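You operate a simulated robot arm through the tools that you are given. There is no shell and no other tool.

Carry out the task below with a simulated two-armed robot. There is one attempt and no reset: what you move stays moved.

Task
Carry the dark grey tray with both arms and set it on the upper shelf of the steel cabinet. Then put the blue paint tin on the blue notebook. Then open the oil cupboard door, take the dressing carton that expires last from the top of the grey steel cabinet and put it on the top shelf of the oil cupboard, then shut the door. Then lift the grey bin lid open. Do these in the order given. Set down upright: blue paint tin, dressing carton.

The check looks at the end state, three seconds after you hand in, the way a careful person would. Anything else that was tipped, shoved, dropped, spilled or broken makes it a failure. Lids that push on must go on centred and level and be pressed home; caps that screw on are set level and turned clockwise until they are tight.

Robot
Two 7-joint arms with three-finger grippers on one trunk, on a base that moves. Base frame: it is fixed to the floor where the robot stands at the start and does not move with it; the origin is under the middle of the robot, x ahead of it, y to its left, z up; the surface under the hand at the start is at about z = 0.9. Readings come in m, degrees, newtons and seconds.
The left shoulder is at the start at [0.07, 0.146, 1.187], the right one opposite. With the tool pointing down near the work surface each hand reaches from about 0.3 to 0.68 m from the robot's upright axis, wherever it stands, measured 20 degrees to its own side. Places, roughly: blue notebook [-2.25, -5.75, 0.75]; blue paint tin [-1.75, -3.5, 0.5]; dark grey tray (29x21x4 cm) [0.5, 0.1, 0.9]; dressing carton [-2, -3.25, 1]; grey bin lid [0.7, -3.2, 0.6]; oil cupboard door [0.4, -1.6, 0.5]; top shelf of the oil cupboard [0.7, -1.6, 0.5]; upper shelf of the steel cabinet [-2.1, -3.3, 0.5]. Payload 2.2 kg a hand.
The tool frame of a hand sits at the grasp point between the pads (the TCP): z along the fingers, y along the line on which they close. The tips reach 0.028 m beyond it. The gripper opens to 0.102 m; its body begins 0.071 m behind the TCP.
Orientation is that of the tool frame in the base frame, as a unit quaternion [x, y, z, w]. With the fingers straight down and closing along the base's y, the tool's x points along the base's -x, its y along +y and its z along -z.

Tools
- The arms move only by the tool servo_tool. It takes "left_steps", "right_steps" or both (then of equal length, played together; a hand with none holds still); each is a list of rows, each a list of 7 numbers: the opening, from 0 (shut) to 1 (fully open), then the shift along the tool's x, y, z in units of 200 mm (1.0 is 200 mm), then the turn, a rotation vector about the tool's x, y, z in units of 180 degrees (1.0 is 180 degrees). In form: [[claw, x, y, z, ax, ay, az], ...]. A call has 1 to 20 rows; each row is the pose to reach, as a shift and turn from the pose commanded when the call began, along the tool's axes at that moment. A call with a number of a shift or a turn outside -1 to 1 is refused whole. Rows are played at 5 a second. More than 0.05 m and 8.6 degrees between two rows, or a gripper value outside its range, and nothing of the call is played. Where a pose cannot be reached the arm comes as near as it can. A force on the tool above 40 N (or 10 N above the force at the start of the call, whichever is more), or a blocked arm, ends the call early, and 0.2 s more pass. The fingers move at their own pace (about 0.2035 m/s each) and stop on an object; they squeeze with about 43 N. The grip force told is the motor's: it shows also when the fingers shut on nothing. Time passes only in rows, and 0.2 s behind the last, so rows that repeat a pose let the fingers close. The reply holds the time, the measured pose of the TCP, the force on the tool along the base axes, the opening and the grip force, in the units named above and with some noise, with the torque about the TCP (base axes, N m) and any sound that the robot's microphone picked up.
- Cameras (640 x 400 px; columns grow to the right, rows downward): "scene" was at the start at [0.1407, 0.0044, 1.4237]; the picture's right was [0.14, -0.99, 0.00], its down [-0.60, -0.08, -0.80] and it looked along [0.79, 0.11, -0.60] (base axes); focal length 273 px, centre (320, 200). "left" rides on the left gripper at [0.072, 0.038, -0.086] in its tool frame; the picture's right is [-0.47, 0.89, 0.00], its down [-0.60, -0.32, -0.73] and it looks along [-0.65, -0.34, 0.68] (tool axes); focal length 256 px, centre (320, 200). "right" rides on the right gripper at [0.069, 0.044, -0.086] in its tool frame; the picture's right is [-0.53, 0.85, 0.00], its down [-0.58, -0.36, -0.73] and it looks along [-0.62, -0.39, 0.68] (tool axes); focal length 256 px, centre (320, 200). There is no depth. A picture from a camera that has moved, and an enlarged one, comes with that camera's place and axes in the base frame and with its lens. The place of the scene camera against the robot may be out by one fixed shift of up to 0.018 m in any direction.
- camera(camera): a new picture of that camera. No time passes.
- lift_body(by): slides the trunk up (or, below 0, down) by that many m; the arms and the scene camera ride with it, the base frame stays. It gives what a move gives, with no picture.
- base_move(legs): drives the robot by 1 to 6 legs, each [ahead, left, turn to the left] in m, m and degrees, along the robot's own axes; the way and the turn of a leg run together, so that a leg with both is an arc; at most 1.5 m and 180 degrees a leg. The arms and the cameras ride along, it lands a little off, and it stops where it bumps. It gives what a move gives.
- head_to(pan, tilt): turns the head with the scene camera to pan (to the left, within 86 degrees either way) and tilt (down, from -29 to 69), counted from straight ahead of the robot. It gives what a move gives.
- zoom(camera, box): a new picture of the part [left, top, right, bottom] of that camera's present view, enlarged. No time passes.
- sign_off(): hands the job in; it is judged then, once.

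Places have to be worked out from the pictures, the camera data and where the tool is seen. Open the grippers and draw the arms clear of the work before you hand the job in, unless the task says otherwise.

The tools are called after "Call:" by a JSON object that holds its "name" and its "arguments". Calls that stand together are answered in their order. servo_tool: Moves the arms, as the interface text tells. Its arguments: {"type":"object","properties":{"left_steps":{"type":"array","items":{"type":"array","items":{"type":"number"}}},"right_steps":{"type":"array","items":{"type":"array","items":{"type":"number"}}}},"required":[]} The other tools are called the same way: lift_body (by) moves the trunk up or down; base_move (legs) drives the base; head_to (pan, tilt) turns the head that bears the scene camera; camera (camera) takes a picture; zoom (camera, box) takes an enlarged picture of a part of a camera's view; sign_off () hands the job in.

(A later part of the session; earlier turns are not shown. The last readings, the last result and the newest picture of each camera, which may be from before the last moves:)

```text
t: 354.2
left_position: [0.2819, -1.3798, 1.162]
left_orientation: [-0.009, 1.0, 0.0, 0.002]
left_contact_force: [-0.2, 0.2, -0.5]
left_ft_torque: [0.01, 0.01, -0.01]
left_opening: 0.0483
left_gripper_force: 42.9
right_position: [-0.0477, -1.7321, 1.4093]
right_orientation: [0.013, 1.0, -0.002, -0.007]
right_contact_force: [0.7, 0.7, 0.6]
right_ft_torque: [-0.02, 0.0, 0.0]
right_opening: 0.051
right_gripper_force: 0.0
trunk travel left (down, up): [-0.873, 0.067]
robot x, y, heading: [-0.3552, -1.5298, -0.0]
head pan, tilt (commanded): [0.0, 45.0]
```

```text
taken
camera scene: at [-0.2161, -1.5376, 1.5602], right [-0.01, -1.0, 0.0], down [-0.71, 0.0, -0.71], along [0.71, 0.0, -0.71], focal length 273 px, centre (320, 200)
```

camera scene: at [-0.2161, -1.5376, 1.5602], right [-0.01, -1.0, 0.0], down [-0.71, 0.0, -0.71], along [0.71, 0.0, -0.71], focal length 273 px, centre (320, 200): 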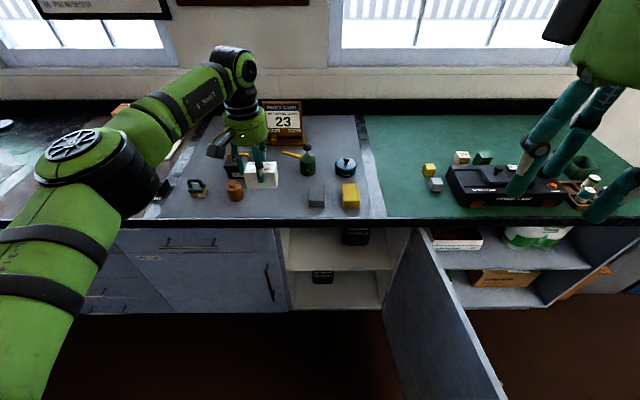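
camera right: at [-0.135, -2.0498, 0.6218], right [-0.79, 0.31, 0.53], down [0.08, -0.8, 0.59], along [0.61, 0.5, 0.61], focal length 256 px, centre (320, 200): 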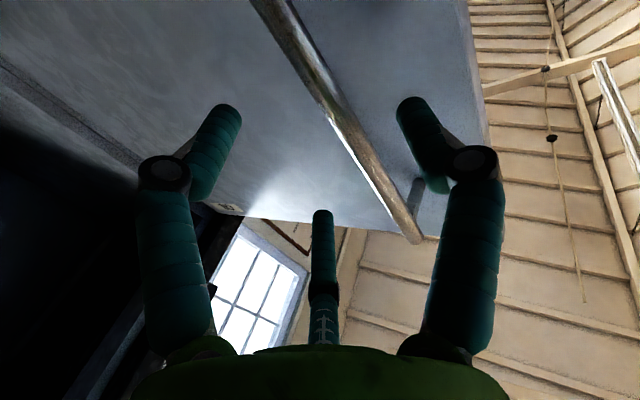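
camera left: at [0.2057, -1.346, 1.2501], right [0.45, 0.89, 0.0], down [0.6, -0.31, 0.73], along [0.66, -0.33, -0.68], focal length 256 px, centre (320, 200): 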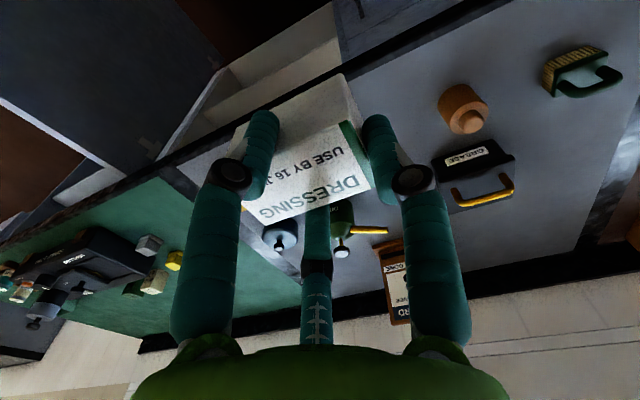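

Bottle at (0.44, −1.25) and grey block at (0.41, −1.52) leave about 20 cm free; the carton is lined up between them. I roll forward 0.17 m and lower.

Call:
{"name": "base_move", "arguments": {"legs": [[0.17, 0, 0]]}}

Call:
{"name": "lift_body", "arguments": {"by": -0.17}}

Call:
{"name": "camera", "arguments": {"camera": "left"}}

Call:
{"name": "camera", "arguments": {"camera": "scene"}}

```text
t: 355.7
left_position: [0.4487, -1.3822, 1.163]
left_orientation: [-0.007, 1.0, 0.001, 0.003]
left_contact_force: [-0.6, -0.5, 0.2]
left_ft_torque: [-0.03, -0.06, -0.03]
left_opening: 0.048
left_gripper_force: 43.0
right_position: [0.1174, -1.7328, 1.412]
right_orientation: [0.014, 1.0, -0.002, -0.006]
right_contact_force: [-0.3, 0.6, 0.2]
right_ft_torque: [0.04, -0.05, 0.0]
right_opening: 0.0511
right_gripper_force: 0.1
trunk travel left (down, up): [-0.873, 0.067]
robot x, y, heading: [-0.1827, -1.5303, -0.4]
head pan, tilt (commanded): [0.0, 45.0]
```

```text
t: 357.6
left_position: [0.4544, -1.3827, 0.9919]
left_orientation: [-0.008, 1.0, 0.0, 0.002]
left_contact_force: [0.0, -0.6, -1.0]
left_ft_torque: [0.03, 0.03, 0.03]
left_opening: 0.0478
left_gripper_force: 42.8
right_position: [0.1217, -1.7336, 1.2408]
right_orientation: [0.013, 1.0, -0.001, -0.008]
right_contact_force: [0.4, 0.1, -0.2]
right_ft_torque: [0.04, -0.03, -0.02]
right_opening: 0.051
right_gripper_force: 0.0
trunk travel left (down, up): [-0.703, 0.237]
robot x, y, heading: [-0.1812, -1.5293, -0.2]
head pan, tilt (commanded): [0.0, 45.0]
```

```text
taken
camera left: at [0.3809, -1.3469, 1.078], right [0.45, 0.89, 0.0], down [0.61, -0.31, 0.73], along [0.65, -0.33, -0.68], focal length 256 px, centre (320, 200)
```

left: 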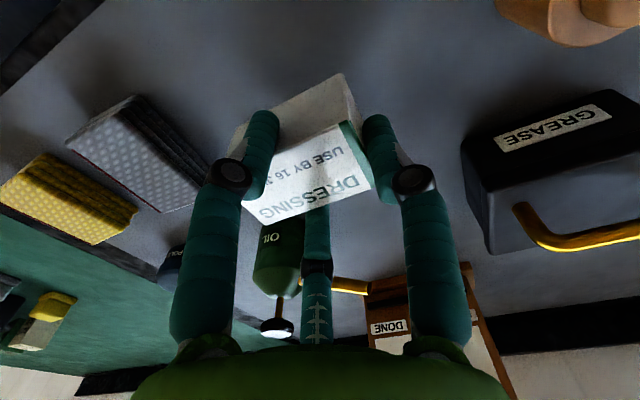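

```text
taken
camera scene: at [-0.0449, -1.5384, 1.3902], right [-0.01, -1.0, 0.0], down [-0.71, 0.0, -0.71], along [0.71, 0.0, -0.71], focal length 273 px, centre (320, 200)
```

scene: 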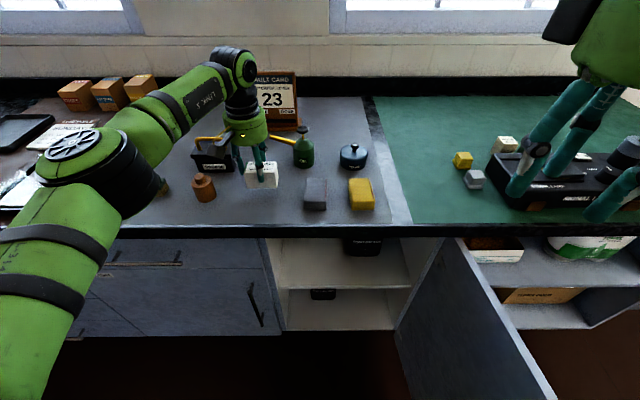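

The spot is clear all round. I lower 3 cm, then step down to contact.

Call:
{"name": "lift_body", "arguments": {"by": -0.03}}

Call:
{"name": "lift_body", "arguments": {"by": -0.005}}

Call:
{"name": "lift_body", "arguments": {"by": -0.003}}

```text
t: 358.4
left_position: [0.4538, -1.3838, 0.9615]
left_orientation: [-0.009, 1.0, 0.0, 0.002]
left_contact_force: [-0.2, -0.4, -1.1]
left_ft_torque: [0.0, 0.0, 0.0]
left_opening: 0.0479
left_gripper_force: 42.9
right_position: [0.1226, -1.7334, 1.2099]
right_orientation: [0.013, 1.0, -0.002, -0.007]
right_contact_force: [0.1, 0.9, 0.4]
right_ft_torque: [0.01, -0.01, 0.0]
right_opening: 0.0509
right_gripper_force: 0.1
trunk travel left (down, up): [-0.673, 0.267]
robot x, y, heading: [-0.1819, -1.5267, -0.4]
head pan, tilt (commanded): [0.0, 45.0]
```

```text
t: 358.9
left_position: [0.4535, -1.3837, 0.9571]
left_orientation: [-0.007, 1.0, 0.0, 0.001]
left_contact_force: [0.0, -0.5, -1.5]
left_ft_torque: [-0.03, -0.01, 0.03]
left_opening: 0.0478
left_gripper_force: 42.6
right_position: [0.1231, -1.7333, 1.2056]
right_orientation: [0.014, 1.0, -0.002, -0.007]
right_contact_force: [0.1, -1.0, -0.2]
right_ft_torque: [0.0, 0.02, 0.01]
right_opening: 0.0511
right_gripper_force: 0.0
trunk travel left (down, up): [-0.668, 0.272]
robot x, y, heading: [-0.1832, -1.5302, -0.1]
head pan, tilt (commanded): [0.0, 45.0]
```

```text
t: 359.4
left_position: [0.4532, -1.3828, 0.9563]
left_orientation: [-0.007, 1.0, 0.0, 0.003]
left_contact_force: [1.1, 0.5, 9.4]
left_ft_torque: [0.29, 0.13, -0.02]
left_opening: 0.0481
left_gripper_force: 42.7
right_position: [0.1213, -1.7334, 1.2031]
right_orientation: [0.014, 1.0, -0.001, -0.007]
right_contact_force: [0.4, 0.0, 0.0]
right_ft_torque: [0.02, -0.02, 0.02]
right_opening: 0.0511
right_gripper_force: 0.1
trunk travel left (down, up): [-0.665, 0.275]
robot x, y, heading: [-0.1821, -1.5336, -0.3]
head pan, tilt (commanded): [0.0, 45.0]
```

Contact confirmed at 9 N, so the carton's bottom is on the bench (z≈0.898). I open the fingers gradually and rise.

Call:
{"name": "servo_tool", "arguments": {"left_steps": [[0.48, 0, 0, 0, 0, 0, 0], [0.52, 0, 0, 0, 0, 0, 0], [0.58, 0, 0, 0, 0, 0, 0], [0.66, 0, 0, 0, 0, 0, 0], [0.75, 0, 0, 0, 0, 0, 0], [0.75, 0, 0, 0, 0, 0, 0]]}}

Call:
{"name": "camera", "arguments": {"camera": "left"}}

Call:
{"name": "lift_body", "arguments": {"by": 0.13}}

Call:
{"name": "camera", "arguments": {"camera": "left"}}

Call:
{"name": "zoom", "arguments": {"camera": "scene", "box": [180, 120, 400, 260]}}

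```text
t: 360.8
left_position: [0.4534, -1.3835, 0.9532]
left_orientation: [-0.007, 1.0, 0.001, 0.002]
left_contact_force: [-0.6, 0.5, 0.5]
left_ft_torque: [-0.01, 0.01, 0.0]
left_opening: 0.0766
left_gripper_force: 0.0
right_position: [0.1223, -1.7337, 1.2027]
right_orientation: [0.015, 1.0, -0.002, -0.009]
right_contact_force: [0.7, -0.1, 0.6]
right_ft_torque: [-0.01, -0.02, 0.02]
right_opening: 0.0509
right_gripper_force: 0.1
trunk travel left (down, up): [-0.665, 0.275]
robot x, y, heading: [-0.1806, -1.5302, -0.3]
head pan, tilt (commanded): [0.0, 45.0]
```

```text
taken
camera left: at [0.381, -1.347, 1.04], right [0.45, 0.89, 0.0], down [0.61, -0.31, 0.73], along [0.65, -0.33, -0.68], focal length 256 px, centre (320, 200)
```

left: 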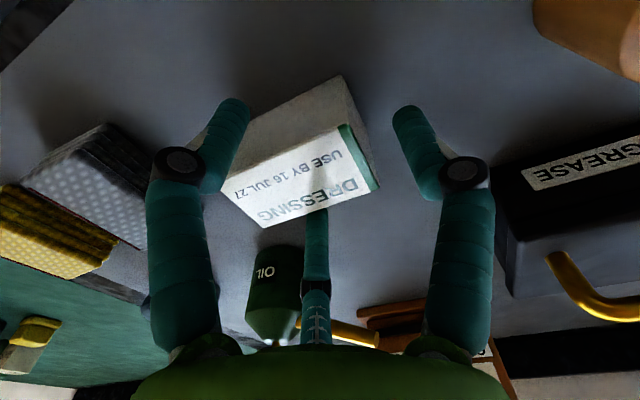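

```text
t: 362.4
left_position: [0.4542, -1.3828, 1.0832]
left_orientation: [-0.008, 1.0, 0.0, 0.001]
left_contact_force: [0.7, -0.2, -0.8]
left_ft_torque: [-0.01, 0.0, 0.02]
left_opening: 0.0768
left_gripper_force: 0.0
right_position: [0.1226, -1.7328, 1.3313]
right_orientation: [0.014, 1.0, -0.002, -0.007]
right_contact_force: [0.5, 0.5, 0.3]
right_ft_torque: [0.05, 0.02, 0.01]
right_opening: 0.0506
right_gripper_force: 0.1
trunk travel left (down, up): [-0.795, 0.145]
robot x, y, heading: [-0.1787, -1.5307, -0.4]
head pan, tilt (commanded): [0.0, 45.0]
```

```text
taken
camera left: at [0.3811, -1.347, 1.1698], right [0.45, 0.89, 0.0], down [0.61, -0.31, 0.73], along [0.65, -0.33, -0.68], focal length 256 px, centre (320, 200)
```

left: 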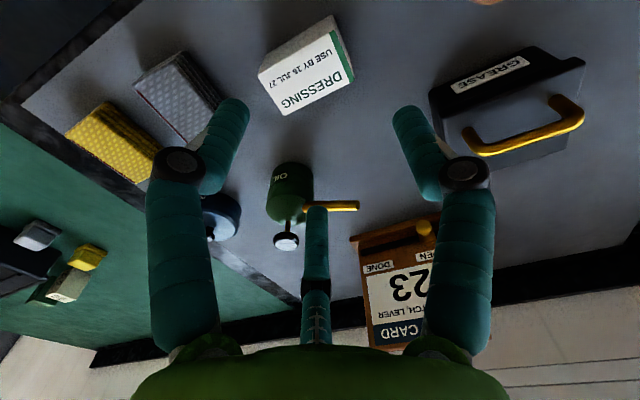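

```text
2.86 times, centred on (290, 190) of scene
camera zoom: at [-0.0447, -1.5385, 1.4821], right [-0.01, -1.0, 0.0], down [-0.71, 0.0, -0.71], along [0.71, 0.0, -0.71], focal length 780 px, centre (406, 229)
```

zoom: 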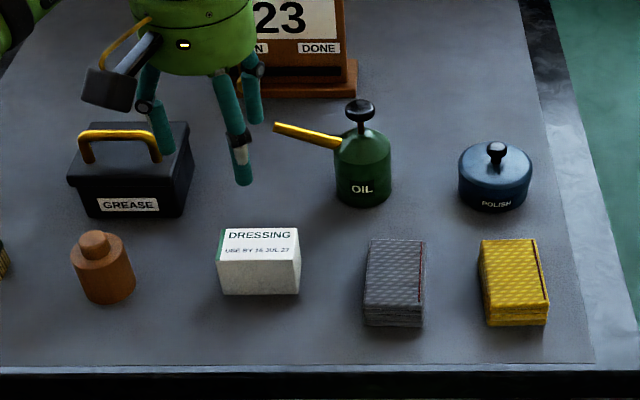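

The carton stands upright, clear of its neighbours, at (0.456, −1.396). I now roll the hand +90° about its axis in free air so that the two paired fingers face left and right.

Call:
{"name": "servo_tool", "arguments": {"left_steps": [[0.95, 0, 0, 0, 0, 0, 0.0455], [0.95, 0, 0, 0, 0, 0, 0.091], [0.95, 0, 0, 0, 0, 0, 0.136], [0.95, 0, 0, 0, 0, 0, 0.182], [0.95, 0, 0, 0, 0, 0, 0.227], [0.95, 0, 0, 0, 0, 0, 0.273], [0.95, 0, 0, 0, 0, 0, 0.318], [0.95, 0, 0, 0, 0, 0, 0.364], [0.95, 0, 0, 0, 0, 0, 0.409], [0.95, 0, 0, 0, 0, 0, 0.455], [0.95, 0, 0, 0, 0, 0, 0.5], [0.95, 0, 0, 0, 0, 0, 0.5]]}}

Call:
{"name": "camera", "arguments": {"camera": "scene"}}

```text
t: 365.0
left_position: [0.2559, -1.4821, 1.0801]
left_orientation: [0.616, 0.784, 0.02, 0.075]
left_contact_force: [-0.3, 0.4, -0.3]
left_ft_torque: [0.0, -0.03, 0.0]
left_opening: 0.0969
left_gripper_force: 0.2
left hand out of reach, approached as far as the arm can: row 3, 4, 5, 6, 7, 8, 9, 10, 11, 12
right_position: [0.1227, -1.7363, 1.3312]
right_orientation: [0.014, 1.0, -0.001, -0.007]
right_contact_force: [-0.2, -0.1, -0.7]
right_ft_torque: [-0.01, 0.01, 0.0]
right_opening: 0.0507
right_gripper_force: 0.0
trunk travel left (down, up): [-0.795, 0.145]
robot x, y, heading: [-0.1816, -1.5294, -0.4]
head pan, tilt (commanded): [0.0, 45.0]
```

```text
taken
camera scene: at [-0.0447, -1.5406, 1.4821], right [-0.01, -1.0, 0.0], down [-0.71, 0.01, -0.71], along [0.71, 0.0, -0.71], focal length 273 px, centre (320, 200)
```

scene: 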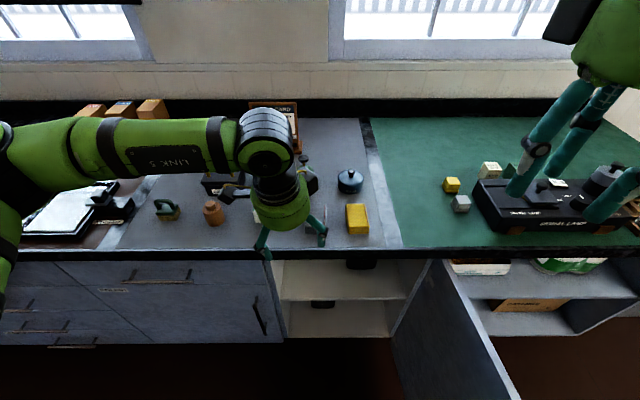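

The left arm cannot roll that way at this reach; it stopped short over free space. I undo the roll while pulling the left hand back, and will try with the right arm, whose wrist is mirrored.

Call:
{"name": "servo_tool", "arguments": {"left_steps": [[0.5, 0, -0.09, 0, 0, 0, -0.0455], [0.5, 0, -0.18, 0, 0, 0, -0.091], [0.5, 0, -0.27, 0, 0, 0, -0.136], [0.5, 0, -0.36, 0, 0, 0, -0.182], [0.5, 0, -0.45, 0, 0, 0, -0.227], [0.5, 0, -0.54, 0, 0, 0, -0.273], [0.5, 0, -0.63, 0, 0, 0, -0.318], [0.5, 0, -0.72, 0, 0, 0, -0.364], [0.5, 0, -0.81, 0, 0, 0, -0.409], [0.5, 0, -0.9, 0, 0, 0, -0.455], [0.5, 0, -1.0, 0, 0, 0, -0.5], [0.5, 0, -1.0, 0, 0, 0, -0.5]]}}

Call:
{"name": "camera", "arguments": {"camera": "scene"}}

```text
t: 367.4
left_position: [0.0669, -1.5309, 1.0637]
left_orientation: [-0.11, 0.99, -0.035, 0.077]
left_contact_force: [0.7, -0.8, -0.4]
left_ft_torque: [0.04, 0.05, 0.02]
left_opening: 0.0508
left_gripper_force: 0.1
right_position: [0.1221, -1.7337, 1.3335]
right_orientation: [0.014, 1.0, -0.001, -0.007]
right_contact_force: [0.1, -0.8, -0.2]
right_ft_torque: [0.04, 0.0, -0.02]
right_opening: 0.0511
right_gripper_force: 0.1
trunk travel left (down, up): [-0.795, 0.145]
robot x, y, heading: [-0.182, -1.5296, -0.4]
head pan, tilt (commanded): [0.0, 45.0]
stopped in row 12 (left hand): the force on the tool passed its limit at 66 N (the readings are from after the stop); the commanded pose is now the measured one
```

```text
taken
camera scene: at [-0.0452, -1.5391, 1.4822], right [-0.01, -1.0, 0.0], down [-0.71, 0.0, -0.71], along [0.71, 0.0, -0.71], focal length 273 px, centre (320, 200)
```

scene: 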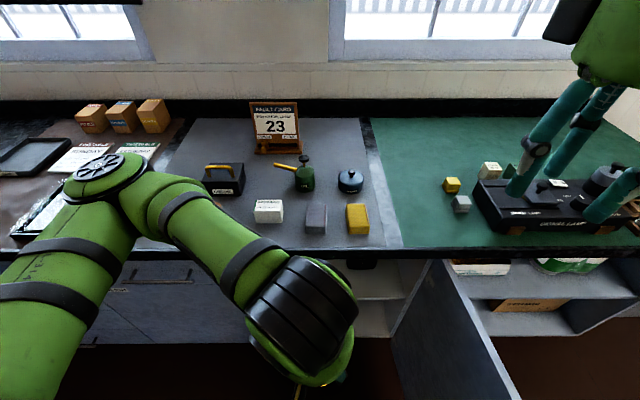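

The left hand touched my own torso (nothing on the bench moved). I move it forward-left and up to a free stow position.

Call:
{"name": "servo_tool", "arguments": {"left_steps": [[0.5, -0.15, 0.1, -0.05, 0, 0, 0], [0.5, -0.3, 0.25, -0.1, 0, 0, 0], [0.5, -0.4, 0.4, -0.18, 0, 0, 0], [0.5, -0.4, 0.6, -0.26, 0, 0, 0], [0.5, -0.4, 0.8, -0.34, 0, 0, 0], [0.5, -0.4, 1.0, -0.42, 0, 0, 0]]}}

Call:
{"name": "camera", "arguments": {"camera": "scene"}}

```text
t: 368.9
left_position: [0.1255, -1.3054, 1.165]
left_orientation: [-0.11, 0.99, -0.035, 0.076]
left_contact_force: [-0.3, 0.6, 1.1]
left_ft_torque: [-0.06, -0.02, -0.01]
left_opening: 0.0507
left_gripper_force: 0.0
left hand out of reach, approached as far as the arm can: row 3, 4, 5, 6
right_position: [0.1195, -1.7306, 1.3334]
right_orientation: [0.013, 1.0, -0.004, -0.006]
right_contact_force: [0.2, 0.0, -0.2]
right_ft_torque: [-0.06, -0.05, -0.03]
right_opening: 0.0511
right_gripper_force: 0.0
trunk travel left (down, up): [-0.795, 0.145]
robot x, y, heading: [-0.1808, -1.5267, -0.7]
head pan, tilt (commanded): [0.0, 45.0]
```

```text
taken
camera scene: at [-0.0479, -1.5354, 1.4824], right [-0.01, -1.0, 0.0], down [-0.71, 0.0, -0.71], along [0.71, -0.01, -0.71], focal length 273 px, centre (320, 200)
```

scene: 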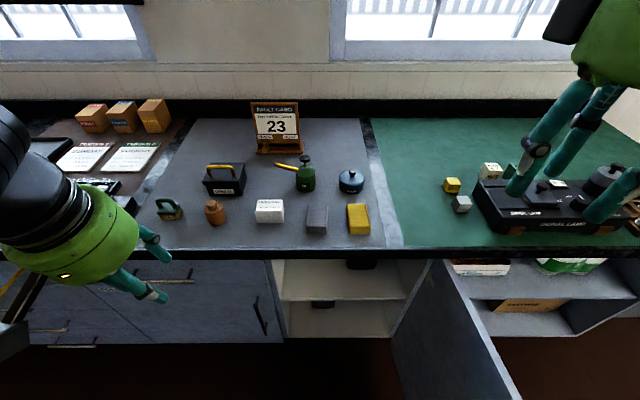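

The bench items are all in place. Now I bring the right hand forward over the bench edge (high) and try the +90° roll there.

Call:
{"name": "servo_tool", "arguments": {"right_steps": [[0.95, -0.2, 0.1, 0.05, 0, 0, 0], [0.95, -0.4, 0.2, 0.1, 0, 0, 0], [0.95, -0.6, 0.3, 0.15, 0, 0, 0], [0.95, -0.8, 0.4, 0.2, 0, 0, 0], [0.95, -1.0, 0.5, 0.25, 0, 0, 0]]}}

Call:
{"name": "servo_tool", "arguments": {"right_steps": [[0.95, 0, 0, 0, 0, 0, 0.0455], [0.95, 0, 0, 0, 0, 0, 0.091], [0.95, 0, 0, 0, 0, 0, 0.136], [0.95, 0, 0, 0, 0, 0, 0.182], [0.95, 0, 0, 0, 0, 0, 0.227], [0.95, 0, 0, 0, 0, 0, 0.273], [0.95, 0, 0, 0, 0, 0, 0.318], [0.95, 0, 0, 0, 0, 0, 0.364], [0.95, 0, 0, 0, 0, 0, 0.409], [0.95, 0, 0, 0, 0, 0, 0.455], [0.95, 0, 0, 0, 0, 0, 0.5], [0.95, 0, 0, 0, 0, 0, 0.5]]}}

Call:
{"name": "camera", "arguments": {"camera": "scene"}}

```text
t: 370.1
left_position: [0.1302, -1.3061, 1.1617]
left_orientation: [-0.109, 0.991, -0.036, 0.074]
left_contact_force: [0.4, -0.1, 0.8]
left_ft_torque: [-0.02, 0.02, -0.02]
left_opening: 0.0511
left_gripper_force: 0.1
right_position: [0.3283, -1.6378, 1.2761]
right_orientation: [0.012, 1.0, -0.002, -0.008]
right_contact_force: [0.3, -0.3, 0.3]
right_ft_torque: [-0.02, 0.06, 0.0]
right_opening: 0.097
right_gripper_force: 0.1
trunk travel left (down, up): [-0.795, 0.145]
robot x, y, heading: [-0.1815, -1.531, -0.5]
head pan, tilt (commanded): [0.0, 45.0]
```

```text
t: 372.6
left_position: [0.1288, -1.3094, 1.1626]
left_orientation: [-0.11, 0.99, -0.035, 0.077]
left_contact_force: [-0.2, -0.1, -0.1]
left_ft_torque: [0.01, 0.03, -0.03]
left_opening: 0.0509
left_gripper_force: 0.1
right_position: [0.3258, -1.6387, 1.2804]
right_orientation: [0.718, 0.696, -0.006, -0.004]
right_contact_force: [0.3, 0.3, 0.4]
right_ft_torque: [0.02, -0.04, 0.0]
right_opening: 0.0971
right_gripper_force: 0.0
trunk travel left (down, up): [-0.795, 0.145]
robot x, y, heading: [-0.1805, -1.5295, -0.5]
head pan, tilt (commanded): [0.0, 45.0]
```

```text
taken
camera scene: at [-0.0449, -1.5384, 1.4821], right [-0.01, -1.0, 0.0], down [-0.71, 0.0, -0.71], along [0.71, 0.0, -0.71], focal length 273 px, centre (320, 200)
```

scene: 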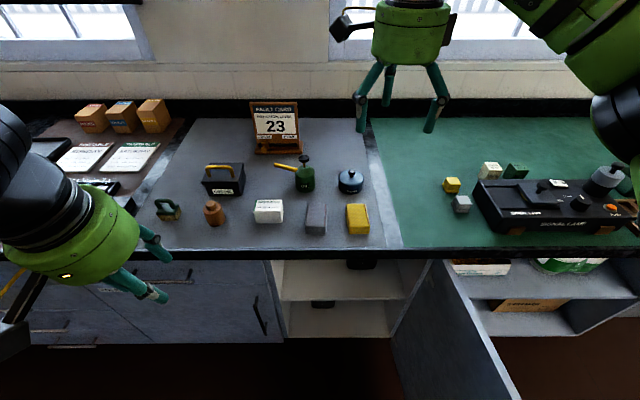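

The right arm rolls fine. Next I pitch it 35° forward about the lateral axis (fingers pointing forward-down, thumb on the far upper side).

Call:
{"name": "servo_tool", "arguments": {"right_steps": [[0.95, 0, 0.06, 0, -0.039, 0, 0], [0.95, 0, 0.12, 0, -0.078, 0, 0], [0.95, 0, 0.18, 0, -0.117, 0, 0], [0.95, 0, 0.24, 0, -0.156, 0, 0], [0.95, 0, 0.3, 0, -0.1944, 0, 0], [0.95, 0, 0.3, 0, -0.1944, 0, 0]]}}

Call:
{"name": "camera", "arguments": {"camera": "right"}}

Call:
{"name": "camera", "arguments": {"camera": "scene"}}

```text
t: 374.1
left_position: [0.1289, -1.307, 1.162]
left_orientation: [-0.109, 0.99, -0.036, 0.076]
left_contact_force: [0.7, -0.5, -0.3]
left_ft_torque: [0.0, -0.01, 0.01]
left_opening: 0.0511
left_gripper_force: 0.2
right_position: [0.3847, -1.6405, 1.279]
right_orientation: [0.685, 0.666, 0.204, 0.212]
right_contact_force: [-0.3, -0.6, 0.2]
right_ft_torque: [0.0, 0.0, 0.01]
right_opening: 0.0968
right_gripper_force: 0.1
trunk travel left (down, up): [-0.795, 0.145]
robot x, y, heading: [-0.1801, -1.529, -0.5]
head pan, tilt (commanded): [0.0, 45.0]
```

```text
taken
camera right: at [0.3746, -1.5707, 1.3743], right [0.68, -0.55, 0.48], down [-0.73, -0.56, 0.4], along [0.04, -0.62, -0.78], focal length 256 px, centre (320, 200)
```

right: 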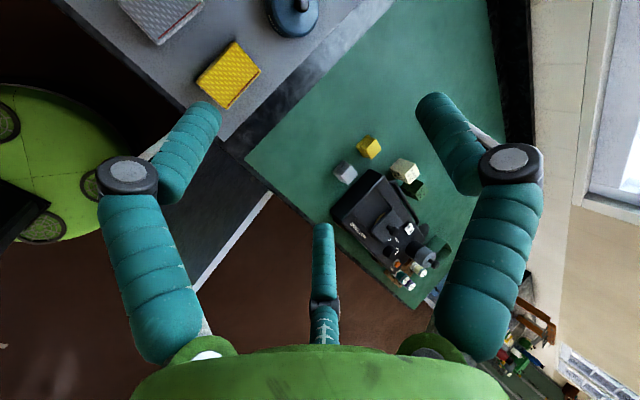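

```text
taken
camera scene: at [-0.0448, -1.5383, 1.4821], right [-0.01, -1.0, 0.0], down [-0.71, 0.0, -0.71], along [0.71, 0.0, -0.71], focal length 273 px, centre (320, 200)
```

scene: 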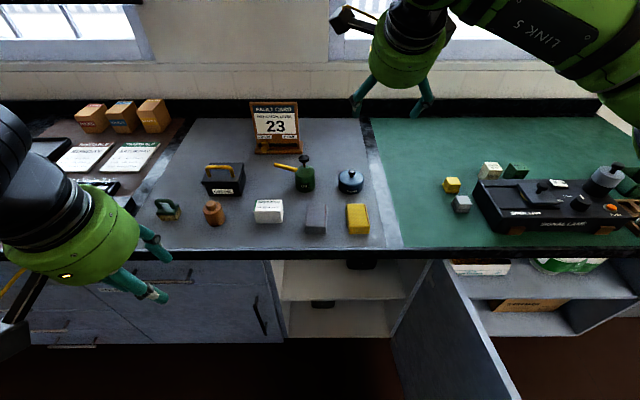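

The pose works: closing axis lateral, thumb far-up. I shift the base 0.245 m left and 8 cm forward so this hand comes over the carton, still high.

Call:
{"name": "base_move", "arguments": {"legs": [[0, 0.245, 0], [0.083, 0, 0]]}}

Call:
{"name": "lift_body", "arguments": {"by": -0.2}}

Call:
{"name": "camera", "arguments": {"camera": "right"}}

Call:
{"name": "camera", "arguments": {"camera": "scene"}}

```text
t: 376.5
left_position: [0.2062, -1.0604, 1.1625]
left_orientation: [-0.111, 0.99, -0.035, 0.079]
left_contact_force: [-1.4, -0.2, 0.8]
left_ft_torque: [0.01, -0.02, -0.01]
left_opening: 0.051
left_gripper_force: 0.0
right_position: [0.4641, -1.3907, 1.2821]
right_orientation: [0.683, 0.668, 0.206, 0.212]
right_contact_force: [-0.5, -0.8, 0.2]
right_ft_torque: [0.0, -0.05, -0.01]
right_opening: 0.0969
right_gripper_force: 0.2
trunk travel left (down, up): [-0.795, 0.145]
robot x, y, heading: [-0.0983, -1.2842, -0.3]
head pan, tilt (commanded): [0.0, 45.0]
```

```text
t: 378.7
left_position: [0.2115, -1.06, 0.963]
left_orientation: [-0.111, 0.99, -0.035, 0.077]
left_contact_force: [-0.4, 0.1, -0.4]
left_ft_torque: [-0.01, 0.0, 0.03]
left_opening: 0.051
left_gripper_force: 0.0
right_position: [0.4674, -1.3907, 1.0792]
right_orientation: [0.683, 0.668, 0.206, 0.212]
right_contact_force: [-1.0, 0.1, -0.1]
right_ft_torque: [-0.02, 0.03, 0.01]
right_opening: 0.0969
right_gripper_force: 0.1
trunk travel left (down, up): [-0.595, 0.345]
robot x, y, heading: [-0.0992, -1.2828, -0.0]
head pan, tilt (commanded): [0.0, 45.0]
```

```text
taken
camera right: at [0.4571, -1.3213, 1.175], right [0.69, -0.55, 0.48], down [-0.73, -0.56, 0.4], along [0.05, -0.62, -0.78], focal length 256 px, centre (320, 200)
```

right: 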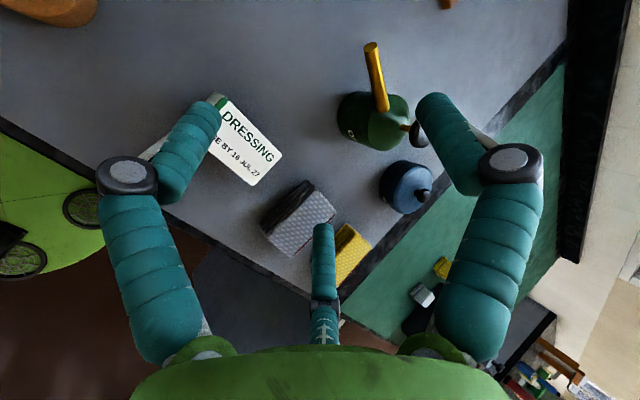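

```text
taken
camera scene: at [0.0379, -1.2903, 1.2822], right [0.0, -1.0, 0.0], down [-0.71, 0.0, -0.71], along [0.71, 0.0, -0.71], focal length 273 px, centre (320, 200)
```

scene: 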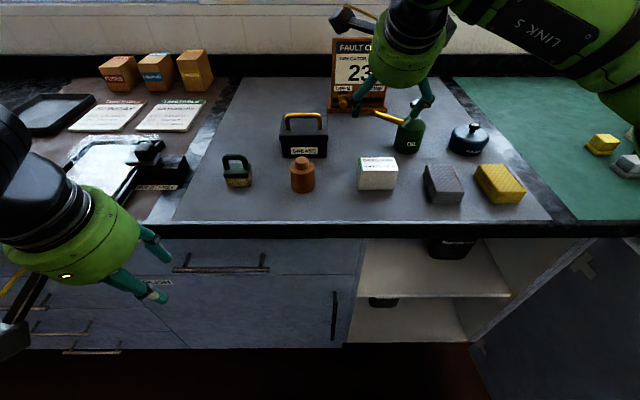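

Prediction and view agree within a few pixels. I shift 5 mm right, open fully, and lower 10 cm around the carton's ends.

Call:
{"name": "servo_tool", "arguments": {"right_steps": [[1.0, -0.0265, 0, 0, 0, 0, 0], [1.0, -0.0265, 0, 0, 0, 0, 0]]}}

Call:
{"name": "lift_body", "arguments": {"by": -0.09}}

Call:
{"name": "camera", "arguments": {"camera": "right"}}

Call:
{"name": "zoom", "arguments": {"camera": "scene", "box": [260, 90, 500, 240]}}

```text
t: 379.3
left_position: [0.211, -1.0593, 0.9626]
left_orientation: [-0.112, 0.99, -0.035, 0.076]
left_contact_force: [-0.6, 0.5, -0.8]
left_ft_torque: [-0.02, 0.02, -0.01]
left_opening: 0.051
left_gripper_force: 0.1
right_position: [0.4667, -1.395, 1.0792]
right_orientation: [0.684, 0.668, 0.204, 0.212]
right_contact_force: [0.4, -0.1, 0.3]
right_ft_torque: [0.03, 0.02, 0.02]
right_opening: 0.1019
right_gripper_force: 0.0
trunk travel left (down, up): [-0.595, 0.345]
robot x, y, heading: [-0.0964, -1.2813, -0.4]
head pan, tilt (commanded): [0.0, 45.0]
```

```text
t: 380.6
left_position: [0.2095, -1.061, 0.874]
left_orientation: [-0.112, 0.99, -0.035, 0.076]
left_contact_force: [0.1, 1.0, -0.5]
left_ft_torque: [0.01, 0.0, 0.0]
left_opening: 0.0509
left_gripper_force: 0.0
right_position: [0.4661, -1.397, 0.9886]
right_orientation: [0.683, 0.668, 0.205, 0.212]
right_contact_force: [-0.2, -0.1, -0.2]
right_ft_torque: [0.04, 0.01, 0.03]
right_opening: 0.102
right_gripper_force: 0.0
trunk travel left (down, up): [-0.505, 0.435]
robot x, y, heading: [-0.0947, -1.28, -0.1]
head pan, tilt (commanded): [0.0, 45.0]
```

```text
taken
camera right: at [0.4565, -1.3266, 1.085], right [0.69, -0.55, 0.48], down [-0.73, -0.56, 0.4], along [0.05, -0.62, -0.78], focal length 256 px, centre (320, 200)
```

right: 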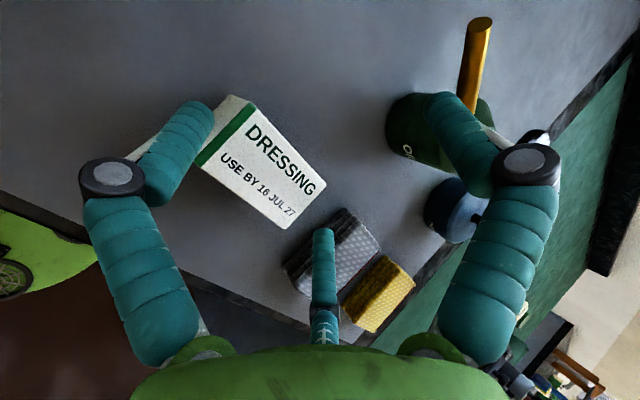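

```text
2.67 times, centred on (380, 165) of scene
camera zoom: at [0.0378, -1.2903, 1.1922], right [0.0, -1.0, 0.0], down [-0.71, 0.0, -0.71], along [0.71, 0.0, -0.71], focal length 728 px, centre (160, 293)
```

zoom: 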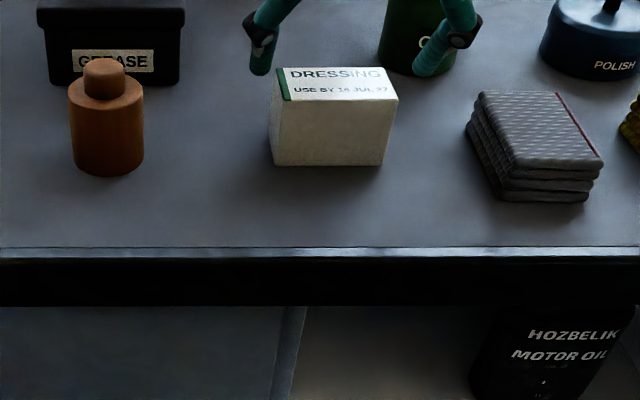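

The carton measures centred at (0.453, −1.394) between the fingers. I trim 3 mm left and lower 3.6 cm.

Call:
{"name": "servo_tool", "arguments": {"right_steps": [[1.0, 0.015, 0, 0, 0, 0, 0], [1.0, 0.015, 0, 0, 0, 0, 0]]}}

Call:
{"name": "lift_body", "arguments": {"by": -0.036}}

Call:
{"name": "camera", "arguments": {"camera": "right"}}

Call:
{"name": "zoom", "arguments": {"camera": "scene", "box": [260, 70, 500, 220]}}

```text
t: 381.1
left_position: [0.2106, -1.0599, 0.8724]
left_orientation: [-0.111, 0.99, -0.035, 0.076]
left_contact_force: [0.5, 0.8, 0.6]
left_ft_torque: [0.0, 0.0, -0.01]
left_opening: 0.0509
left_gripper_force: 0.0
right_position: [0.4668, -1.3938, 0.9892]
right_orientation: [0.684, 0.667, 0.206, 0.211]
right_contact_force: [0.2, 0.4, 0.3]
right_ft_torque: [-0.02, -0.01, -0.02]
right_opening: 0.1018
right_gripper_force: 0.0
trunk travel left (down, up): [-0.505, 0.435]
robot x, y, heading: [-0.0986, -1.2835, -0.5]
head pan, tilt (commanded): [0.0, 45.0]
```

```text
t: 381.9
left_position: [0.2102, -1.0588, 0.8371]
left_orientation: [-0.112, 0.99, -0.035, 0.075]
left_contact_force: [0.4, -0.9, -0.3]
left_ft_torque: [-0.04, -0.02, 0.03]
left_opening: 0.0508
left_gripper_force: 0.0
right_position: [0.4666, -1.3919, 0.9541]
right_orientation: [0.684, 0.667, 0.206, 0.211]
right_contact_force: [-0.3, -0.4, -0.1]
right_ft_torque: [-0.03, -0.02, -0.01]
right_opening: 0.1019
right_gripper_force: 0.1
trunk travel left (down, up): [-0.469, 0.471]
robot x, y, heading: [-0.0989, -1.2816, -0.4]
head pan, tilt (commanded): [0.0, 45.0]
```

```text
taken
camera right: at [0.4566, -1.3234, 1.0489], right [0.69, -0.55, 0.48], down [-0.73, -0.56, 0.4], along [0.05, -0.62, -0.78], focal length 256 px, centre (320, 200)
```

right: 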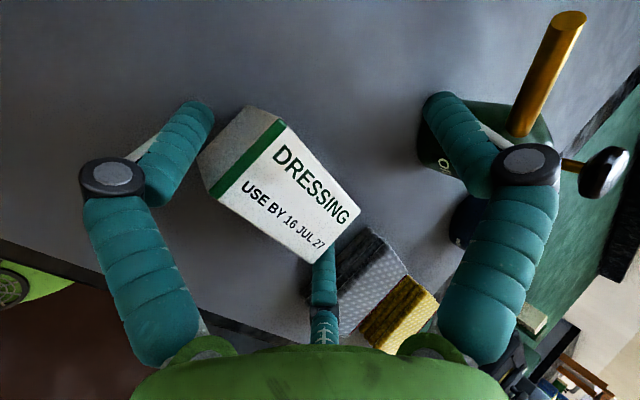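

```text
2.67 times, centred on (380, 145) of scene
camera zoom: at [0.0378, -1.2903, 1.1561], right [0.0, -1.0, 0.0], down [-0.71, 0.0, -0.71], along [0.71, 0.0, -0.71], focal length 728 px, centre (160, 347)
```

zoom: 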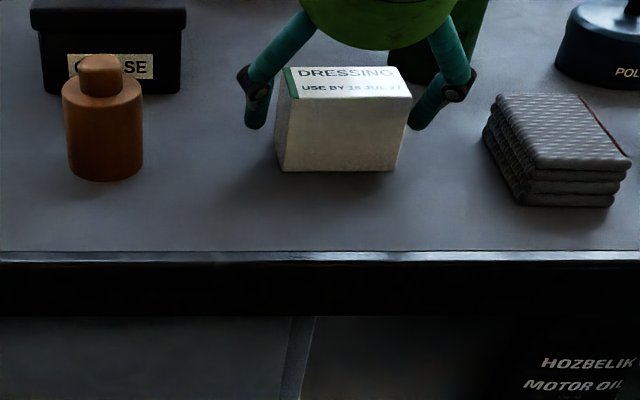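

Both fingers straddle the carton's ends. I trim 2 mm right and close gently onto the end faces.

Call:
{"name": "servo_tool", "arguments": {"right_steps": [[0.95, -0.01, 0, 0.015, 0, 0, 0], [0.9, -0.01, 0, 0.015, 0, 0, 0], [0.86, -0.01, 0, 0.015, 0, 0, 0], [0.82, -0.01, 0, 0.015, 0, 0, 0], [0.78, -0.01, 0, 0.015, 0, 0, 0]]}}

Call:
{"name": "camera", "arguments": {"camera": "right"}}

Call:
{"name": "zoom", "arguments": {"camera": "scene", "box": [260, 70, 500, 220]}}

```text
t: 383.1
left_position: [0.2113, -1.0599, 0.8369]
left_orientation: [-0.112, 0.99, -0.035, 0.076]
left_contact_force: [-0.6, 0.3, 0.5]
left_ft_torque: [-0.02, 0.0, -0.04]
left_opening: 0.0512
left_gripper_force: 0.0
right_position: [0.4669, -1.3967, 0.9516]
right_orientation: [0.683, 0.668, 0.206, 0.212]
right_contact_force: [-0.8, 0.3, 0.3]
right_ft_torque: [0.05, 0.0, 0.0]
right_opening: 0.0846
right_gripper_force: 3.8
trunk travel left (down, up): [-0.469, 0.471]
robot x, y, heading: [-0.0965, -1.2841, -0.4]
head pan, tilt (commanded): [0.0, 45.0]
```

```text
taken
camera right: at [0.4582, -1.3259, 1.0463], right [0.69, -0.55, 0.48], down [-0.73, -0.56, 0.4], along [0.05, -0.62, -0.78], focal length 256 px, centre (320, 200)
```

right: 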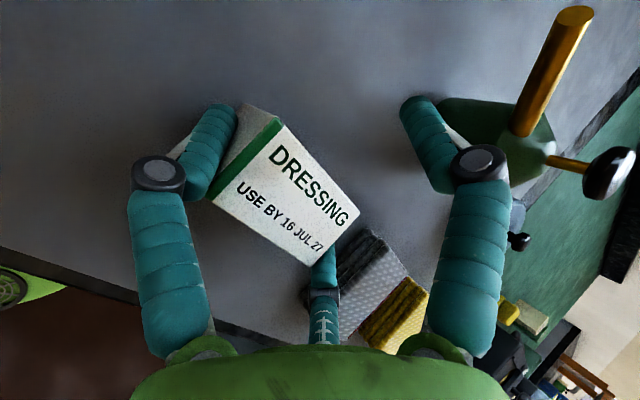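

```text
2.67 times, centred on (380, 145) of scene
camera zoom: at [0.038, -1.2903, 1.1562], right [0.0, -1.0, 0.0], down [-0.71, 0.0, -0.71], along [0.71, 0.0, -0.71], focal length 728 px, centre (160, 347)
```

zoom: 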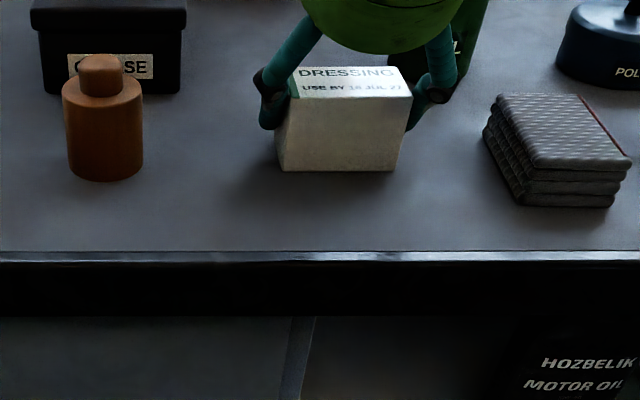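

Contact is made at an 84.6 mm opening just as computed. I squeeze firmly and check that the carton stays put.

Call:
{"name": "servo_tool", "arguments": {"right_steps": [[0.7, 0, 0, 0, 0, 0, 0], [0.55, 0, 0, 0, 0, 0, 0], [0.4, 0, 0, 0, 0, 0, 0], [0.4, 0, 0, 0, 0, 0, 0]]}}

Call:
{"name": "camera", "arguments": {"camera": "right"}}

Call:
{"name": "zoom", "arguments": {"camera": "scene", "box": [260, 70, 500, 220]}}

```text
t: 384.1
left_position: [0.2102, -1.0594, 0.8371]
left_orientation: [-0.111, 0.99, -0.035, 0.076]
left_contact_force: [-0.2, 0.2, 0.2]
left_ft_torque: [0.0, -0.01, 0.02]
left_opening: 0.0511
left_gripper_force: 0.0
right_position: [0.4682, -1.3965, 0.9514]
right_orientation: [0.684, 0.668, 0.205, 0.212]
right_contact_force: [-0.1, -0.5, 1.3]
right_ft_torque: [0.08, 0.03, 0.06]
right_opening: 0.0831
right_gripper_force: 31.6
trunk travel left (down, up): [-0.469, 0.471]
robot x, y, heading: [-0.0965, -1.2819, -0.3]
head pan, tilt (commanded): [0.0, 45.0]
```

```text
taken
camera right: at [0.458, -1.3259, 1.0465], right [0.69, -0.55, 0.48], down [-0.73, -0.56, 0.4], along [0.05, -0.62, -0.78], focal length 256 px, centre (320, 200)
```

right: 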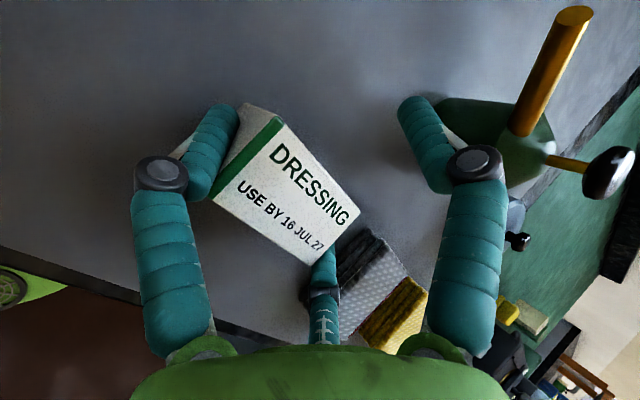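

```text
2.67 times, centred on (380, 145) of scene
camera zoom: at [0.0378, -1.2903, 1.1562], right [0.0, -1.0, 0.0], down [-0.71, 0.0, -0.71], along [0.71, 0.0, -0.71], focal length 728 px, centre (160, 347)
```

zoom: 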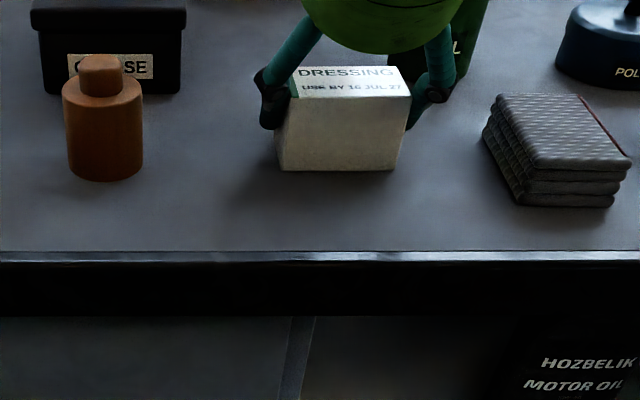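

Stable. I lift 3 cm with the trunk and check that the carton comes up level.

Call:
{"name": "lift_body", "arguments": {"by": 0.03}}

Call:
{"name": "camera", "arguments": {"camera": "right"}}

Call:
{"name": "zoom", "arguments": {"camera": "scene", "box": [260, 70, 500, 220]}}

```text
t: 384.9
left_position: [0.2116, -1.0603, 0.8665]
left_orientation: [-0.111, 0.99, -0.035, 0.075]
left_contact_force: [0.8, -1.0, -0.3]
left_ft_torque: [0.0, 0.03, -0.02]
left_opening: 0.0512
left_gripper_force: 0.1
right_position: [0.4696, -1.3953, 0.9813]
right_orientation: [0.684, 0.668, 0.205, 0.212]
right_contact_force: [-0.1, 0.4, -0.8]
right_ft_torque: [0.04, 0.02, 0.01]
right_opening: 0.0827
right_gripper_force: 31.8
trunk travel left (down, up): [-0.499, 0.441]
robot x, y, heading: [-0.0947, -1.282, -0.2]
head pan, tilt (commanded): [0.0, 45.0]
```

```text
taken
camera right: at [0.4587, -1.3258, 1.0759], right [0.69, -0.55, 0.48], down [-0.73, -0.56, 0.4], along [0.05, -0.62, -0.78], focal length 256 px, centre (320, 200)
```

right: 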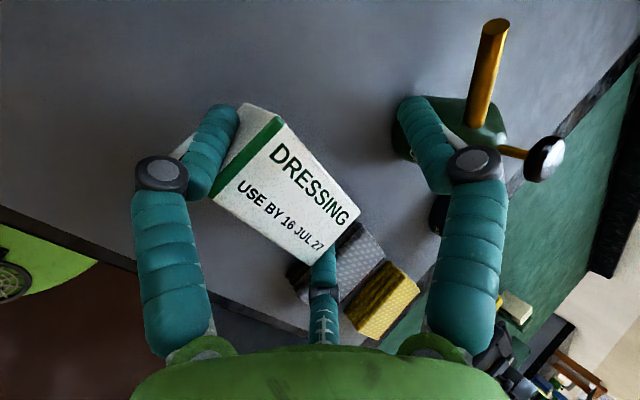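

```text
2.67 times, centred on (380, 145) of scene
camera zoom: at [0.0386, -1.2902, 1.1861], right [0.0, -1.0, 0.0], down [-0.71, 0.0, -0.71], along [0.71, 0.0, -0.71], focal length 728 px, centre (160, 347)
```

zoom: 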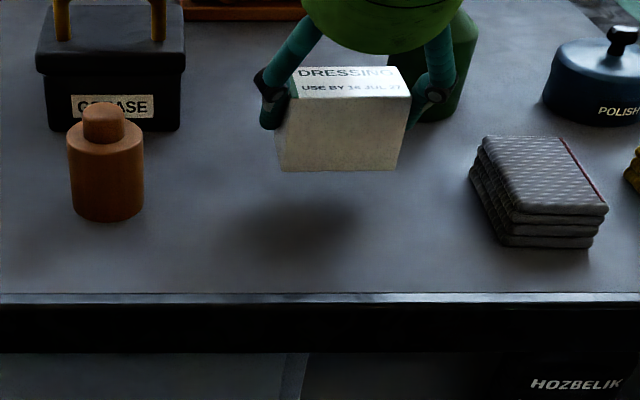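

The carton is upright in the pitched hand, its bottom 53 mm below the TCP. I raise it, back off, sidestep right toward the cupboard and extend the arm so the elbow stays narrow.

Call:
{"name": "lift_body", "arguments": {"by": 0.14}}

Call:
{"name": "base_move", "arguments": {"legs": [[-0.4, 0, 0], [0, -0.135, 0]]}}

Call:
{"name": "servo_tool", "arguments": {"right_steps": [[0.4, 0, 0.138, 0.0945, 0, 0, 0], [0.4, 0, 0.277, 0.189, 0, 0, 0], [0.4, 0, 0.415, 0.2835, 0, 0, 0], [0.4, 0, 0.553, 0.378, 0, 0, 0], [0.4, 0, 0.553, 0.378, 0, 0, 0]]}}

Call:
{"name": "camera", "arguments": {"camera": "scene"}}

```text
t: 386.6
left_position: [0.211, -1.0596, 1.0058]
left_orientation: [-0.111, 0.99, -0.035, 0.076]
left_contact_force: [0.7, 0.5, 0.9]
left_ft_torque: [-0.02, 0.01, 0.0]
left_opening: 0.051
left_gripper_force: 0.0
right_position: [0.4692, -1.3963, 1.121]
right_orientation: [0.683, 0.668, 0.204, 0.212]
right_contact_force: [0.4, 0.3, -0.1]
right_ft_torque: [0.0, 0.01, 0.0]
right_opening: 0.083
right_gripper_force: 31.4
trunk travel left (down, up): [-0.639, 0.301]
robot x, y, heading: [-0.099, -1.2823, -0.0]
head pan, tilt (commanded): [0.0, 45.0]
```

```text
t: 389.9
left_position: [-0.181, -1.1907, 1.0057]
left_orientation: [-0.108, 0.991, -0.035, 0.076]
left_contact_force: [0.7, -0.4, -0.2]
left_ft_torque: [-0.01, 0.0, -0.03]
left_opening: 0.0509
left_gripper_force: 0.2
right_position: [0.0733, -1.5287, 1.1213]
right_orientation: [0.685, 0.667, 0.203, 0.211]
right_contact_force: [0.4, 1.1, -0.2]
right_ft_torque: [-0.01, 0.0, 0.01]
right_opening: 0.0826
right_gripper_force: 31.3
trunk travel left (down, up): [-0.639, 0.301]
robot x, y, heading: [-0.4927, -1.4127, -0.7]
head pan, tilt (commanded): [0.0, 45.0]
```

```text
t: 391.1
left_position: [-0.1819, -1.1929, 1.0076]
left_orientation: [-0.108, 0.991, -0.035, 0.076]
left_contact_force: [-1.3, -0.4, 0.5]
left_ft_torque: [0.0, 0.03, 0.02]
left_opening: 0.0507
left_gripper_force: 0.1
right_position: [0.2071, -1.5337, 1.1207]
right_orientation: [0.686, 0.665, 0.204, 0.213]
right_contact_force: [-0.2, -0.7, 0.2]
right_ft_torque: [0.01, 0.02, 0.03]
right_opening: 0.0829
right_gripper_force: 31.1
trunk travel left (down, up): [-0.639, 0.301]
robot x, y, heading: [-0.4894, -1.4145, -0.8]
head pan, tilt (commanded): [0.0, 45.0]
```

```text
taken
camera scene: at [-0.3569, -1.4225, 1.3262], right [-0.01, -1.0, 0.0], down [-0.71, 0.01, -0.71], along [0.71, -0.01, -0.71], focal length 273 px, centre (320, 200)
```

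scene: 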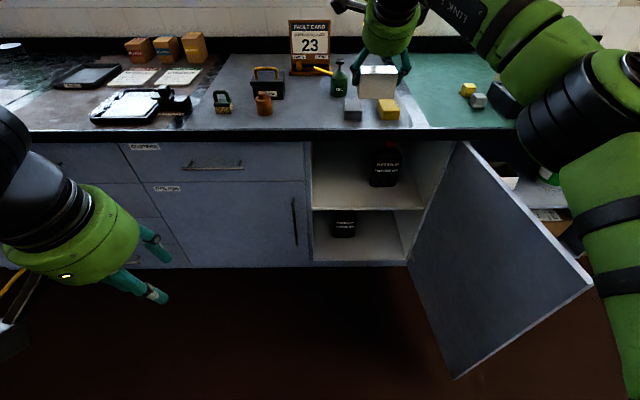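

The hand is in line with the free left half of the cupboard. I lower the trunk 0.4 m in front of the opening and look inside.

Call:
{"name": "lift_body", "arguments": {"by": -0.4}}

Call:
{"name": "head_to", "arguments": {"pan": -5, "tilt": 20}}

Call:
{"name": "camera", "arguments": {"camera": "scene"}}

Call:
{"name": "camera", "arguments": {"camera": "right"}}

Call:
{"name": "camera", "arguments": {"camera": "left"}}

```text
t: 395.0
left_position: [-0.182, -1.1926, 0.6073]
left_orientation: [-0.108, 0.991, -0.036, 0.076]
left_contact_force: [0.3, -0.1, 0.0]
left_ft_torque: [-0.02, 0.04, 0.01]
left_opening: 0.0512
left_gripper_force: 0.0
right_position: [0.208, -1.5345, 0.7203]
right_orientation: [0.685, 0.666, 0.204, 0.212]
right_contact_force: [-0.2, 0.2, -0.8]
right_ft_torque: [-0.05, 0.0, -0.02]
right_opening: 0.0828
right_gripper_force: 31.5
trunk travel left (down, up): [-0.239, 0.701]
robot x, y, heading: [-0.4923, -1.4094, -0.6]
head pan, tilt (commanded): [0.0, 45.0]
```

```text
t: 395.9
left_position: [-0.1815, -1.1919, 0.6061]
left_orientation: [-0.108, 0.991, -0.036, 0.076]
left_contact_force: [0.6, -0.2, 0.0]
left_ft_torque: [0.0, 0.01, 0.06]
left_opening: 0.0509
left_gripper_force: 0.0
right_position: [0.2065, -1.5341, 0.7208]
right_orientation: [0.686, 0.666, 0.204, 0.212]
right_contact_force: [0.0, 0.2, 0.1]
right_ft_torque: [0.0, -0.02, 0.02]
right_opening: 0.0828
right_gripper_force: 31.5
trunk travel left (down, up): [-0.239, 0.701]
robot x, y, heading: [-0.4933, -1.4104, -0.7]
head pan, tilt (commanded): [-5.0, 20.0]
```

```text
taken
camera scene: at [-0.3448, -1.4298, 0.9647], right [-0.1, -1.0, 0.0], down [-0.34, 0.03, -0.94], along [0.93, -0.09, -0.34], focal length 273 px, centre (320, 200)
```

scene: 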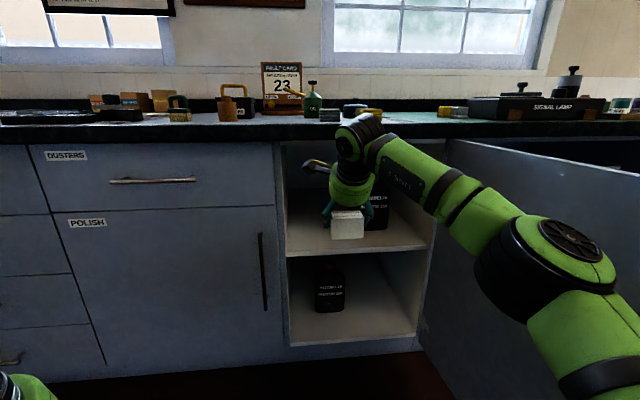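

```text
taken
camera right: at [0.1971, -1.4632, 0.8158], right [0.68, -0.55, 0.48], down [-0.73, -0.55, 0.4], along [0.04, -0.62, -0.78], focal length 256 px, centre (320, 200)
```

right: 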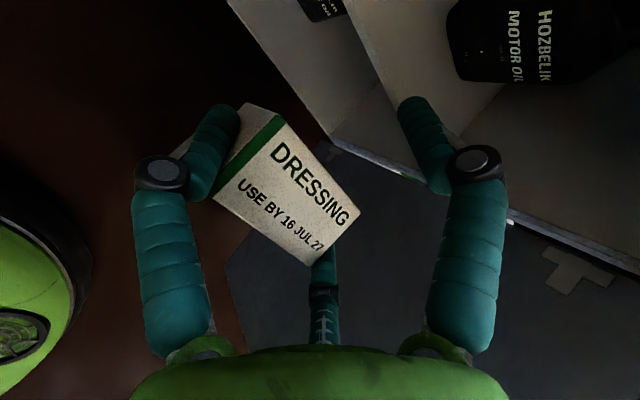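

```text
taken
camera left: at [-0.2728, -1.1673, 0.6787], right [0.26, 0.96, -0.01], down [0.53, -0.14, 0.83], along [0.8, -0.23, -0.55], focal length 256 px, centre (320, 200)
```

left: 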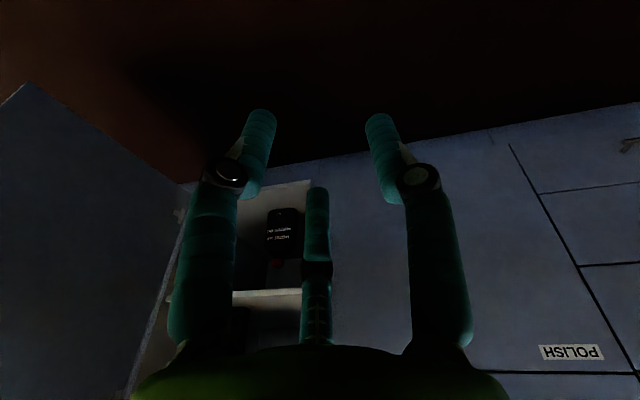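

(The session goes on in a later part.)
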